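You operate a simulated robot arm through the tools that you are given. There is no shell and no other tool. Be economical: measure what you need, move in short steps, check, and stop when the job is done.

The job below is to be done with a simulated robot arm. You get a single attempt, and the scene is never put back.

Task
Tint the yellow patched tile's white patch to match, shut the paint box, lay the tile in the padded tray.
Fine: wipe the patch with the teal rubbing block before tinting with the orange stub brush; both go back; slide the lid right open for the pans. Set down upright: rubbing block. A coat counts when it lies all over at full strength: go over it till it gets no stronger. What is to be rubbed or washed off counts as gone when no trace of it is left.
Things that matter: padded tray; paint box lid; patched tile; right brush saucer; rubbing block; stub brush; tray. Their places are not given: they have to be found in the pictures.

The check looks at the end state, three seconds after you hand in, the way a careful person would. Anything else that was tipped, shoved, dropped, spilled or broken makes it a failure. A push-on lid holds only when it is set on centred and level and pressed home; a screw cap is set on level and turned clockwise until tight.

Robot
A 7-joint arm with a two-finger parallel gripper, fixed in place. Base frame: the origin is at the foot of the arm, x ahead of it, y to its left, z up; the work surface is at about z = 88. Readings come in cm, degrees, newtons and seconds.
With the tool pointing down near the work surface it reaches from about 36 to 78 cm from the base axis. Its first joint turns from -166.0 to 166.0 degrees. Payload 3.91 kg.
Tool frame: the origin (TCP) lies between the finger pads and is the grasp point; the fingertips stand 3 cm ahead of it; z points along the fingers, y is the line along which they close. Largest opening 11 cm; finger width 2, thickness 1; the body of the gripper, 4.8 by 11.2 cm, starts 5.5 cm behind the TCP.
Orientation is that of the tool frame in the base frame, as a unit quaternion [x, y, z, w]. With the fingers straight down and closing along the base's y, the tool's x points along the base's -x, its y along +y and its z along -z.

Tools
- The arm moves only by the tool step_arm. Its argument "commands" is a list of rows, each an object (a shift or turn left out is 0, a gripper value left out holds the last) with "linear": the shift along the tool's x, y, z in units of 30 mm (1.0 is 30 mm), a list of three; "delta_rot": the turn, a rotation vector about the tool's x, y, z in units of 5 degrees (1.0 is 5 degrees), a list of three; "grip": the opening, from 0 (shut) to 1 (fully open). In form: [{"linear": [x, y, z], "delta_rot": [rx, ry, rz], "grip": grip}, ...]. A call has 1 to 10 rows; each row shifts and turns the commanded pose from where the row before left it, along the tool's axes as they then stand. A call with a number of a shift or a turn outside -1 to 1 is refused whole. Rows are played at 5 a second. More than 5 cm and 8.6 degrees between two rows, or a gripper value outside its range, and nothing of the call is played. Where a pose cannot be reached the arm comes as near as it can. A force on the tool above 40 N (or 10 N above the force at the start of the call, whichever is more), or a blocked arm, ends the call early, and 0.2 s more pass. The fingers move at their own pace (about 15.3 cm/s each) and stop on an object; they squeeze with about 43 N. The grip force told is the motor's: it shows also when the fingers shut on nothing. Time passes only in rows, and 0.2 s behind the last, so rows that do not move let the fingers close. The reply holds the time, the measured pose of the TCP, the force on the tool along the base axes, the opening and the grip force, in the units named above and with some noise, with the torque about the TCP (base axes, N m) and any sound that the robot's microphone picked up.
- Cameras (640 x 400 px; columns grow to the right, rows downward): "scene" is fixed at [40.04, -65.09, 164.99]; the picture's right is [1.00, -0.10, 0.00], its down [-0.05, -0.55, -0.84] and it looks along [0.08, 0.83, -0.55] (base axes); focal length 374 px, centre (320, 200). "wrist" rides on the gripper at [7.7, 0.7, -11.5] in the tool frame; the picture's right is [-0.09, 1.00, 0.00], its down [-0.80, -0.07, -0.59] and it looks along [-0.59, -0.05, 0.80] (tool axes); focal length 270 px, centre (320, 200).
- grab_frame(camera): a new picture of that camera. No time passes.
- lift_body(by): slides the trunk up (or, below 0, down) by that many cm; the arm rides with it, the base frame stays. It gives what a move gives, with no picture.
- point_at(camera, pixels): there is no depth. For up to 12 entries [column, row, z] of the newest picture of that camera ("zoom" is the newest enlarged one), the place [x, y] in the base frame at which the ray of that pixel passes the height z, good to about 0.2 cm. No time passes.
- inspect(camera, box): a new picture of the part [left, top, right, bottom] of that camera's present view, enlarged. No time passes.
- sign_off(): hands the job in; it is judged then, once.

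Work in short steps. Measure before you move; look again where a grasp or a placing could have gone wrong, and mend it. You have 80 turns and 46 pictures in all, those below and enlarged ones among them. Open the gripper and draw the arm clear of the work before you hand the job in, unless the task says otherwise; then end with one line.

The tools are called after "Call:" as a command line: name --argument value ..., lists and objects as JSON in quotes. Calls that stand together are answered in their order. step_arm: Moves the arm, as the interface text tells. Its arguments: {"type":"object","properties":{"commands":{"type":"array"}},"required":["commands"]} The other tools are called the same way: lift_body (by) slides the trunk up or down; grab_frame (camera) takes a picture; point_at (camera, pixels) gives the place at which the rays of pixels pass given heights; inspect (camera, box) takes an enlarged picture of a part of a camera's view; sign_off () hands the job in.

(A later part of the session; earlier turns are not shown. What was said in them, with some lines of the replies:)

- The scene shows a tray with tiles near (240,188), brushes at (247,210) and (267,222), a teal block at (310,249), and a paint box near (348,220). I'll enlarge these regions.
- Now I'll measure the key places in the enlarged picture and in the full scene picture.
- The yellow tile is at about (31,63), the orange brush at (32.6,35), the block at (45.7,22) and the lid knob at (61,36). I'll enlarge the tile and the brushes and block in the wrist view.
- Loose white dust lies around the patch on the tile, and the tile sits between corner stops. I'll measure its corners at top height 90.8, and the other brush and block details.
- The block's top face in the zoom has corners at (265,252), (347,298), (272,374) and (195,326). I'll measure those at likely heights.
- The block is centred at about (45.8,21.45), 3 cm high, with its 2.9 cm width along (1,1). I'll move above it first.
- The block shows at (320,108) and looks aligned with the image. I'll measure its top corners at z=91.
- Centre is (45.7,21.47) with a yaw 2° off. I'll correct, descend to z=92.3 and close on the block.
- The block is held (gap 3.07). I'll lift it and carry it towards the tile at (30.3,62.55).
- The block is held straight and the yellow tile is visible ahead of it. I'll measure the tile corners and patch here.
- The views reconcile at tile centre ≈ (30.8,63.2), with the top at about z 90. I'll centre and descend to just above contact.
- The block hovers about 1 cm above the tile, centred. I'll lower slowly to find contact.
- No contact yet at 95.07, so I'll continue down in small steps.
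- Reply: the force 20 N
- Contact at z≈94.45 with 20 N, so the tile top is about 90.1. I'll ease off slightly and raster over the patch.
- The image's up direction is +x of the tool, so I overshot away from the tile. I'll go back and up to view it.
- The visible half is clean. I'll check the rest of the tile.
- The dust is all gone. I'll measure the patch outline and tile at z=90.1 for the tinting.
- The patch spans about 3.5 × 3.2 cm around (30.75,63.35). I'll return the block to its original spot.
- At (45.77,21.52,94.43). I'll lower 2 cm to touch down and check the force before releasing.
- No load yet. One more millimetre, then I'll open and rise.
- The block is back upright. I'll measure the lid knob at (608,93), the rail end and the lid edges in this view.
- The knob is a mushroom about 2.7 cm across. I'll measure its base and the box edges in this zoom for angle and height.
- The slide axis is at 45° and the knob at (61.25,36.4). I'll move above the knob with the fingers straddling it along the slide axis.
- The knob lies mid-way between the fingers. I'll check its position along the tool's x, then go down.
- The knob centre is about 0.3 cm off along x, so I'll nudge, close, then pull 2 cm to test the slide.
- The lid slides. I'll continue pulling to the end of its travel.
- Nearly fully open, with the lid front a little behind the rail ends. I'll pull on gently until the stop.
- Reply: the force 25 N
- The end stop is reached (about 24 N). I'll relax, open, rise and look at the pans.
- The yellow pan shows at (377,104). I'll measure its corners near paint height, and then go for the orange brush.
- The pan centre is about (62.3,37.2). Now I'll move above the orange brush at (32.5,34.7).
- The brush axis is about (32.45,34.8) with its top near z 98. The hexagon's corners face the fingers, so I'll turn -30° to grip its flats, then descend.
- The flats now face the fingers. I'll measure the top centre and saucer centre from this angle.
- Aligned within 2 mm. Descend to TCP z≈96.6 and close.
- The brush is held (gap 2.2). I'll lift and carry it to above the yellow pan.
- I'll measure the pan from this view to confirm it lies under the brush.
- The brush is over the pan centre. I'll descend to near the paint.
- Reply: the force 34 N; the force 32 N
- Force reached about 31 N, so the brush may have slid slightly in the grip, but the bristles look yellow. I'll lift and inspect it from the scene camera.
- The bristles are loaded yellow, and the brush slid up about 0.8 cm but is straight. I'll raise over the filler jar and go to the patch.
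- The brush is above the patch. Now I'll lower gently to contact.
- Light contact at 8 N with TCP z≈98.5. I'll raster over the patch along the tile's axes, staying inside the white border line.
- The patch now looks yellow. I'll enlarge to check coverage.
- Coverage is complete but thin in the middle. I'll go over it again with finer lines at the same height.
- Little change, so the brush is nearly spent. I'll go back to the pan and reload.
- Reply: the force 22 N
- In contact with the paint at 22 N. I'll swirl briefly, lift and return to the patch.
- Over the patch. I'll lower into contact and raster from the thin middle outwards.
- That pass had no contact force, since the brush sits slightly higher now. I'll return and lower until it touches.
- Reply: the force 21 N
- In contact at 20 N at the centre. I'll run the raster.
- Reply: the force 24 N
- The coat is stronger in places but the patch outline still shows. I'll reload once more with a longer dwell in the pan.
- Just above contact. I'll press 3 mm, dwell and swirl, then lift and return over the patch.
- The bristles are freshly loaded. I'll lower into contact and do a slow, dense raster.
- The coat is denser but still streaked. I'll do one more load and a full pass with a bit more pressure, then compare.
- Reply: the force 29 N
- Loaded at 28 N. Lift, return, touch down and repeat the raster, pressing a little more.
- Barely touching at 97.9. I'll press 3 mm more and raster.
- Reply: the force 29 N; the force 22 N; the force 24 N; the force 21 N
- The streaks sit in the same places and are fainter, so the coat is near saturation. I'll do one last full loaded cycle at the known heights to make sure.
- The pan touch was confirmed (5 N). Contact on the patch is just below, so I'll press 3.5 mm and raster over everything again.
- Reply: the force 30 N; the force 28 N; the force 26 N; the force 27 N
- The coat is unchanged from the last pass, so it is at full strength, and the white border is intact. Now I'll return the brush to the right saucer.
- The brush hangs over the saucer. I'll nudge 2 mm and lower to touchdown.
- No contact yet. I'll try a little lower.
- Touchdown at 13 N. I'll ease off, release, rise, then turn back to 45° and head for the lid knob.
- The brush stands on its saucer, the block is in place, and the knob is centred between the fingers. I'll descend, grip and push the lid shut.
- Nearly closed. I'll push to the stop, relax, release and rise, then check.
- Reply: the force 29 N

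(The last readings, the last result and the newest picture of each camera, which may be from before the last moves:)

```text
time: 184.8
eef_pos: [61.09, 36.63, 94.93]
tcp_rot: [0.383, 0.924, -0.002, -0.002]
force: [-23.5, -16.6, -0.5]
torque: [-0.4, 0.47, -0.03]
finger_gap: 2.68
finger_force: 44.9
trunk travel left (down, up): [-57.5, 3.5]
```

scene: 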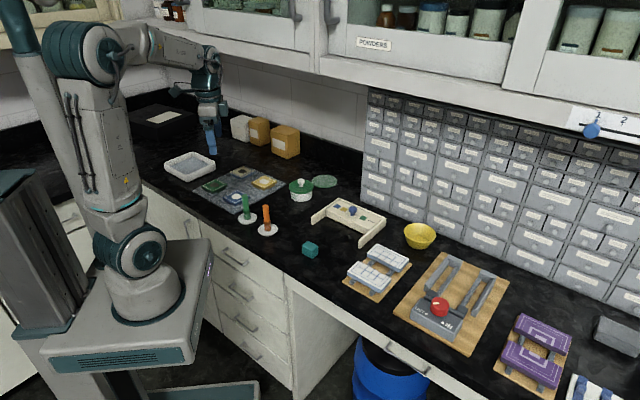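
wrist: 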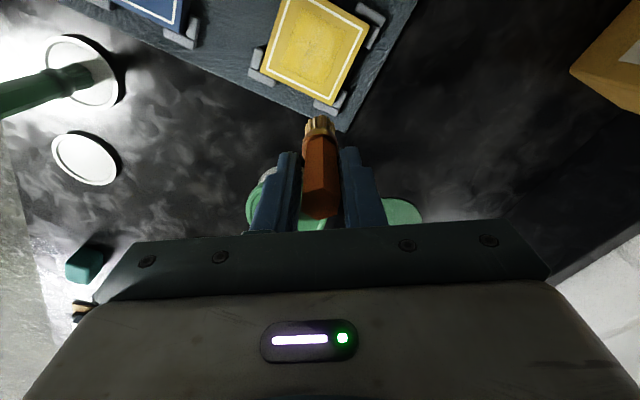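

The lid is shut at its stop. I'll release, rise, go above the tile, and measure the padded tray.

Call:
step_arm --commands '[{"linear": [0, -0.1, 0]}, {"grip": 0.5}, {}, {"linear": [0, 0, -0.8]}, {"linear": [0, 0, -0.8]}, {"linear": [0, 0, -0.8]}, {"linear": [0, 0, -0.8]}, {"linear": [0, 0, -0.8]}, {"linear": [0.957, -0.061, 0]}, {"linear": [0.957, -0.061, 0]}]'

Call:
step_arm --commands '[{"linear": [0.957, -0.061, 0]}, {"linear": [0.957, -0.061, 0]}, {"linear": [0.957, -0.061, 0]}, {"linear": [0.957, -0.061, 0]}, {"linear": [0.957, -0.061, 0]}, {"linear": [0.957, -0.061, 0]}, {"linear": [0.957, -0.061, 0]}, {"linear": [0.957, -0.061, 0]}, {"linear": [0.957, -0.061, 0]}, {"linear": [0.957, -0.061, 0]}]'

Call:
step_arm --commands '[{"linear": [0.957, -0.061, 0], "grip": 0.95}, {"linear": [0.957, -0.061, 0]}, {}]'

Call:
inspect --camera "scene" --box '[154, 140, 394, 290]'

Call:
inspect --camera "wrist" --box '[160, 0, 480, 200]'

Call:
point_at --camera "scene" --pixels '[[163.75, 163.75, 91], [191.25, 152, 91], [215.5, 162, 91], [187.5, 175.5, 91], [187.5, 181.5, 88], [170.5, 167, 89], [192.5, 157.5, 89], [209, 166.5, 89], [188, 174.5, 89]]'

```text
time: 187.0
eef_pos: [56.91, 40.45, 106.89]
tcp_rot: [0.382, 0.924, 0.0, 0.0]
force: [-0.3, 1.5, -0.2]
torque: [-0.02, 0.01, 0.02]
finger_gap: 5.49
finger_force: 0.2
trunk travel left (down, up): [-57.5, 3.5]
```

```text
time: 189.2
eef_pos: [35.29, 59.58, 106.9]
tcp_rot: [0.382, 0.924, -0.001, 0.001]
force: [0.4, 0.2, -0.5]
torque: [0.03, -0.01, -0.01]
finger_gap: 5.5
finger_force: 0.1
trunk travel left (down, up): [-57.5, 3.5]
```

```text
time: 190.0
eef_pos: [31.2, 63.37, 106.79]
tcp_rot: [0.383, 0.924, 0.0, 0.0]
force: [-0.1, 0.7, -0.6]
torque: [-0.01, 0.02, 0.0]
finger_gap: 10.46
finger_force: 0.2
trunk travel left (down, up): [-57.5, 3.5]
```

```text
2.67 times, centred on (274, 215) of scene
```

zoom: 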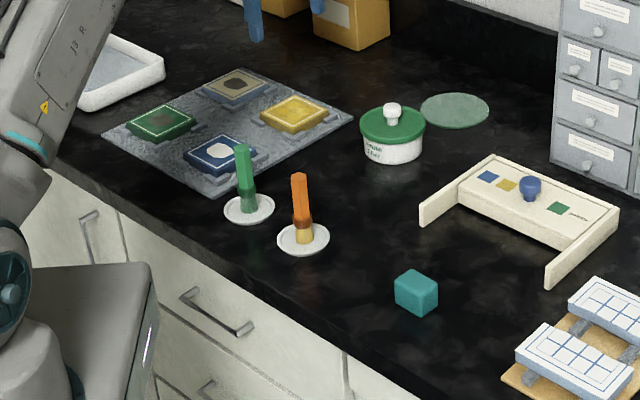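

```text
2.00 times, centred on (320, 100) of wrist
```

zoom: 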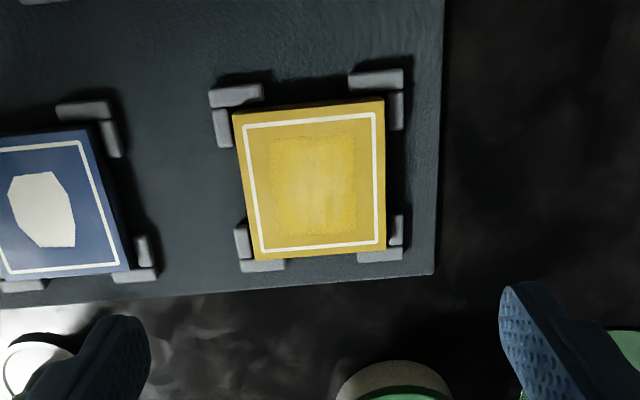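

```text
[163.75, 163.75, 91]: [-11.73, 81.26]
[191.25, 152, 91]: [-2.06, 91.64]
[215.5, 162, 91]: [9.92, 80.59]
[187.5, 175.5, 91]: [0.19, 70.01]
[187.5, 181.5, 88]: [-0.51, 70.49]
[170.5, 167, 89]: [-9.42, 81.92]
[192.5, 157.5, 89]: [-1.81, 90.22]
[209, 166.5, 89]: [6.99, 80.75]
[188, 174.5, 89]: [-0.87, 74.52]
```

From this angle the patch is evenly yellow, the lid is shut and everything stands. I'll measure the tile exactly for the grasp.

Call:
point_at --camera "zoom" --pixels '[[233, 112, 90.1], [384, 100, 90.1], [386, 252, 90.1], [256, 261, 90.1]]'

```text
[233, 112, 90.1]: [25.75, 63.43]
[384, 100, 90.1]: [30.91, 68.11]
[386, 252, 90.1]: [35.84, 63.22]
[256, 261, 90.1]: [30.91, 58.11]
```

The tile centre is (30.85,63.2), 7 cm square. I'll correct by 4 mm, descend to tip height 89 and grip its sides.

Call:
step_arm --commands '[{"linear": [0.04, -0.12, 0.9]}, {"linear": [0, 0, 0.9]}, {"linear": [0, 0, 0.9]}, {"linear": [0, 0, 0.9]}, {"linear": [0, 0, 0.8]}, {"linear": [0, 0, 0.5]}, {}, {"grip": 0}, {}, {}]'

```text
time: 192.2
eef_pos: [30.72, 63.2, 92.02]
tcp_rot: [0.382, 0.924, 0.0, 0.0]
force: [2.2, 1.6, 1.6]
torque: [-0.03, -0.02, 0.11]
finger_gap: 7.16
finger_force: 43.6
trunk travel left (down, up): [-57.5, 3.5]
```

The tile is gripped (gap 7.16). I'll lift and carry it over the tray.

Call:
step_arm --commands '[{"linear": [0, 0, -0.5]}, {"linear": [0, 0, -0.8]}, {"linear": [0, 0, -0.8]}, {"linear": [0, 0, -0.8]}, {"linear": [0, 0, -0.8]}, {"linear": [0, 0, -0.8]}, {"linear": [0.957, -0.289, 0]}, {"linear": [0.957, -0.289, 0]}, {"linear": [0.957, -0.289, 0]}, {"linear": [0.957, -0.289, 0]}]'

Call:
step_arm --commands '[{"linear": [0.957, -0.289, 0]}, {"linear": [0.957, -0.289, 0]}, {"linear": [0.957, -0.289, 0]}, {"linear": [0.957, -0.289, 0]}, {"linear": [0.957, -0.289, 0]}, {"linear": [0.957, -0.289, 0]}, {"linear": [0.957, -0.289, 0]}, {"linear": [0.957, -0.289, 0]}, {}]'

Call:
grab_frame --camera "wrist"

```text
time: 194.4
eef_pos: [20.04, 68.79, 105.49]
tcp_rot: [0.383, 0.924, 0.0, 0.0]
force: [-0.7, -0.5, -1.3]
torque: [-0.01, 0.03, -0.03]
finger_gap: 7.17
finger_force: 43.4
trunk travel left (down, up): [-57.5, 3.5]
```

```text
time: 196.4
eef_pos: [2.37, 72.46, 104.32]
tcp_rot: [0.384, 0.924, 0.001, 0.0]
force: [-1.4, 0.7, -2.3]
torque: [-0.03, 0.04, 0.02]
finger_gap: 7.17
finger_force: 42.9
out of reach, approached as far as the arm can: row 3, 4, 5, 6, 7, 8
trunk travel left (down, up): [-57.5, 3.5]
```

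```text
3 pictures are left
```

wrist: 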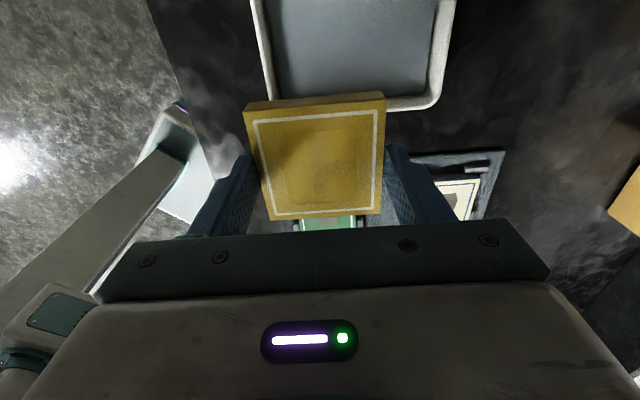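

The tile is held, but the arm ran out of reach at about 72.5 cm at this height. Reach grows with the trunk up and the tool lower, so I'll measure the tray here and raise the trunk.

Call:
point_at --camera "wrist" --pixels '[[440, 104, 91], [456, 0, 91], [268, 85, 91], [253, 10, 91], [418, 95, 89], [430, 20, 89], [275, 70, 89], [266, 10, 89], [390, 98, 89]]'

Call:
lift_body --by 3.5

Call:
step_arm --commands '[{"linear": [0, 0, 0.5]}, {"linear": [0, 0, 0.5]}, {}]'

```text
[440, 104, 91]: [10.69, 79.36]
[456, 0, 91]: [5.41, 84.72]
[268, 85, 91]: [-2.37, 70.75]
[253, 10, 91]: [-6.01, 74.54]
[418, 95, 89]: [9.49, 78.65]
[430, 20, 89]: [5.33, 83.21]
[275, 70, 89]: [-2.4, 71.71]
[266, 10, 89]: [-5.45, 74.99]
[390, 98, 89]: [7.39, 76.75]
```

```text
time: 197.2
eef_pos: [2.26, 72.28, 108.1]
tcp_rot: [0.383, 0.924, 0.001, 0.0]
force: [0.9, 0.7, -2.1]
torque: [0.03, -0.02, 0.03]
finger_gap: 7.14
finger_force: 42.7
trunk travel left (down, up): [-61.0, 0.0]
```

```text
time: 198.0
eef_pos: [2.07, 72.32, 105.1]
tcp_rot: [0.383, 0.924, 0.0, -0.001]
force: [-0.2, 0.6, -1.6]
torque: [-0.04, -0.01, -0.02]
finger_gap: 7.16
finger_force: 43.4
trunk travel left (down, up): [-61.0, 0.0]
```

The wrist view puts the tray floor nearer than I thought, and a tile centre of (0.9,76.6) fits with clearance. I'll go down to z≈97 and move there.

Call:
step_arm --commands '[{"linear": [0, 0, 0.9]}, {"linear": [0, 0, 0.9]}, {"linear": [0, 0, 0.9]}, {"linear": [0.43, 0.247, 0]}, {"linear": [0.43, 0.247, 0]}, {"linear": [0.42, 0.246, 0]}, {}]'

Call:
grab_frame --camera "wrist"

```text
time: 199.6
eef_pos: [1.76, 73.19, 97.01]
tcp_rot: [0.383, 0.924, 0.001, 0.001]
force: [-0.1, 0.4, -1.7]
torque: [-0.04, 0.03, 0.03]
finger_gap: 7.17
finger_force: 43.1
out of reach, approached as far as the arm can: row 4, 5, 6
trunk travel left (down, up): [-61.0, 0.0]
```

```text
2 pictures are left
```

wrist: 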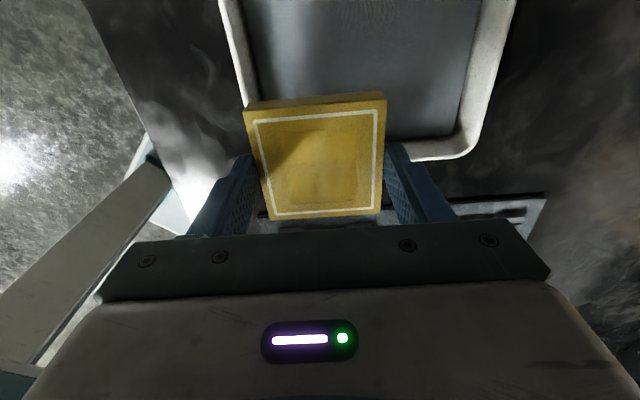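

Reach stalls at 73 cm with this wrist yaw. The tile is square, so I'll turn the tool -90° to a more natural wrist pose and then move outward.

Call:
step_arm --commands '[{"linear": [0, 0, -0.4]}, {"delta_rot": [0, 0, -1]}, {"delta_rot": [0, 0, -1]}, {"delta_rot": [0, 0, -1]}, {"delta_rot": [0, 0, -1]}, {"delta_rot": [0, 0, -1]}, {"delta_rot": [0, 0, -1]}, {"delta_rot": [0, 0, -1]}, {"delta_rot": [0, 0, -1]}, {"delta_rot": [0, 0, -1]}]'

Call:
step_arm --commands '[{"delta_rot": [0, 0, -1]}, {"delta_rot": [0, 0, -1]}, {"delta_rot": [0, 0, -1]}, {"delta_rot": [0, 0, -1]}, {"delta_rot": [0, 0, -1]}, {"delta_rot": [0, 0, -1]}, {"delta_rot": [0, 0, -1]}, {"delta_rot": [0, 0, -1]}, {"delta_rot": [0, 0, -1]}, {}]'

Call:
step_arm --commands '[{"linear": [-0.02, 0.42, 0.2]}, {"linear": [-0.02, 0.42, 0.2]}, {"linear": [-0.02, 0.42, 0]}, {}]'

```text
time: 201.8
eef_pos: [1.75, 72.91, 98.07]
tcp_rot: [-0.001, 1.0, 0.0, 0.0]
force: [-0.7, -0.4, -3.2]
torque: [-0.01, 0.03, 0.0]
finger_gap: 7.14
finger_force: 43.1
trunk travel left (down, up): [-61.0, 0.0]
```

```text
time: 204.0
eef_pos: [1.7, 73.06, 98.07]
tcp_rot: [-0.384, 0.924, 0.0, 0.001]
force: [0.0, -0.6, -1.2]
torque: [-0.03, 0.02, 0.02]
finger_gap: 7.16
finger_force: 42.8
trunk travel left (down, up): [-61.0, 0.0]
```

```text
time: 205.0
eef_pos: [-0.03, 73.07, 97.21]
tcp_rot: [-0.382, 0.924, 0.0, 0.0]
force: [-0.4, 0.8, -1.6]
torque: [-0.01, -0.03, -0.02]
finger_gap: 7.14
finger_force: 42.7
out of reach, approached as far as the arm can: row 1, 2, 3
trunk travel left (down, up): [-61.0, 0.0]
5 turns are left
```

Radial reach is the limit (73 cm), and about 3 cm more is needed. I'll tilt the tool 10° outward, which extends reach, then move over the tray and look.

Call:
step_arm --commands '[{"delta_rot": [-0.707, -0.707, 0]}, {"delta_rot": [-0.707, -0.707, 0]}, {}, {"linear": [-0.148, 0.253, 0.107]}, {"linear": [-0.148, 0.253, 0.107]}, {"linear": [-0.148, 0.253, 0.107]}, {}]'

Call:
grab_frame --camera "wrist"

```text
time: 206.6
eef_pos: [-0.97, 75.85, 96.76]
tcp_rot: [-0.382, 0.92, 0.08, 0.033]
force: [-0.5, 1.3, -1.3]
torque: [0.03, 0.03, 0.02]
finger_gap: 7.15
finger_force: 43.3
trunk travel left (down, up): [-61.0, 0.0]
```

```text
1 pictures are left
4 turns are left
```

wrist: 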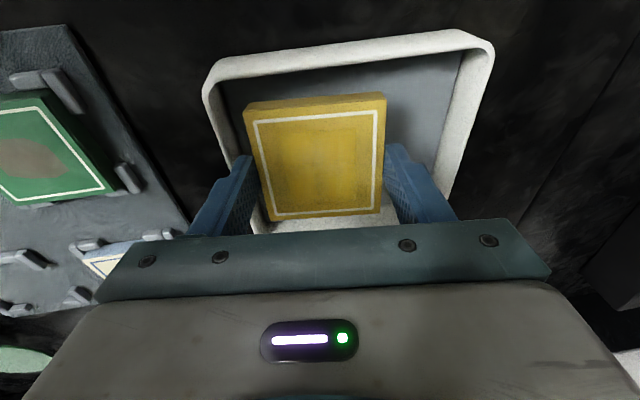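

The tile is over the tray with the tray's walls around it, at (-0.97,75.85). I'll shift 3 mm, ease the tilt a little, and lower until it touches the padding.

Call:
step_arm --commands '[{"linear": [-0.071, -0.071, 0], "delta_rot": [0.354, 0.354, 0]}, {"linear": [0.028, -0.028, 0.297]}, {"linear": [0.028, -0.028, 0.297]}, {"linear": [0.028, -0.028, 0.297]}, {"linear": [0.012, -0.012, 0.132]}, {}]'

Call:
step_arm --commands '[{"linear": [0.004, -0.004, 0.04]}, {"linear": [0.004, -0.004, 0.04]}, {"linear": [0.004, -0.004, 0.04]}, {"linear": [0.004, -0.004, 0.04]}, {}]'

```text
time: 208.0
eef_pos: [-0.42, 75.72, 93.56]
tcp_rot: [-0.382, 0.922, 0.06, 0.026]
force: [0.8, -0.6, -0.9]
torque: [-0.01, 0.0, -0.01]
finger_gap: 7.17
finger_force: 43.0
trunk travel left (down, up): [-61.0, 0.0]
```

```text
time: 209.2
eef_pos: [-0.59, 75.7, 93.45]
tcp_rot: [-0.382, 0.922, 0.062, 0.026]
force: [2.6, 4.0, 15.1]
torque: [-0.61, -0.08, 0.09]
finger_gap: 7.15
finger_force: 43.5
trunk travel left (down, up): [-61.0, 0.0]
3 turns are left
```

Near corner touches the padding (15 N, torque consistent). I'll press slightly to help level it, open just enough to free it, rise, and check with the last picture.

Call:
step_arm --commands '[{"linear": [0.004, -0.004, 0.04]}, {"linear": [0.003, -0.003, 0.03]}, {}, {"grip": 0.71}, {}, {}, {"linear": [-0.03, 0.03, -0.3]}, {"linear": [-0.06, 0.06, -0.6]}, {"linear": [-0.08, 0.08, -0.8]}, {"linear": [0, 0, -0.9]}]'

Call:
step_arm --commands '[{"linear": [0, 0, -0.9]}, {"linear": [0.5, -0.5, -0.5], "grip": 1}, {"linear": [0.6, -0.6, 0]}, {"linear": [0.6, -0.6, 0]}, {"linear": [0.6, -0.6, 0]}, {}]'

Call:
inspect --camera "scene" --box '[150, 130, 310, 230]'

```text
time: 211.4
eef_pos: [-0.78, 75.37, 100.65]
tcp_rot: [-0.383, 0.922, 0.06, 0.025]
force: [-0.8, 0.8, -0.2]
torque: [0.02, -0.01, 0.0]
finger_gap: 7.8
finger_force: 0.1
trunk travel left (down, up): [-61.0, 0.0]
```

```text
time: 212.8
eef_pos: [-0.89, 75.0, 104.81]
tcp_rot: [-0.382, 0.922, 0.059, 0.024]
force: [0.5, 0.3, 0.8]
torque: [0.01, -0.01, -0.01]
finger_gap: 10.99
finger_force: 0.0
out of reach, approached as far as the arm can: row 2, 3, 4, 5
trunk travel left (down, up): [-61.0, 0.0]
```

```text
4.00 times, centred on (230, 180) of scene
2 turns are left
```

zoom: 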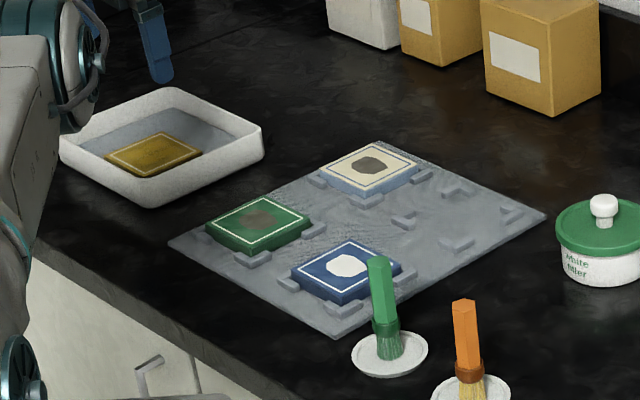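

The tile lies flat inside the padded tray, the gripper is open about 12 cm above it, and the other objects stand where they should. I'm handing in.

Call:
sign_off

```text
The job is handed in.
```

I handed the job in with every step done: the patch was wiped clean and tinted yellow, the block and brush are back in their places, the lid is shut, and the tile lies flat in the padded tray. The coat still showed faint streaks up close, but a last full pass made it no stronger.
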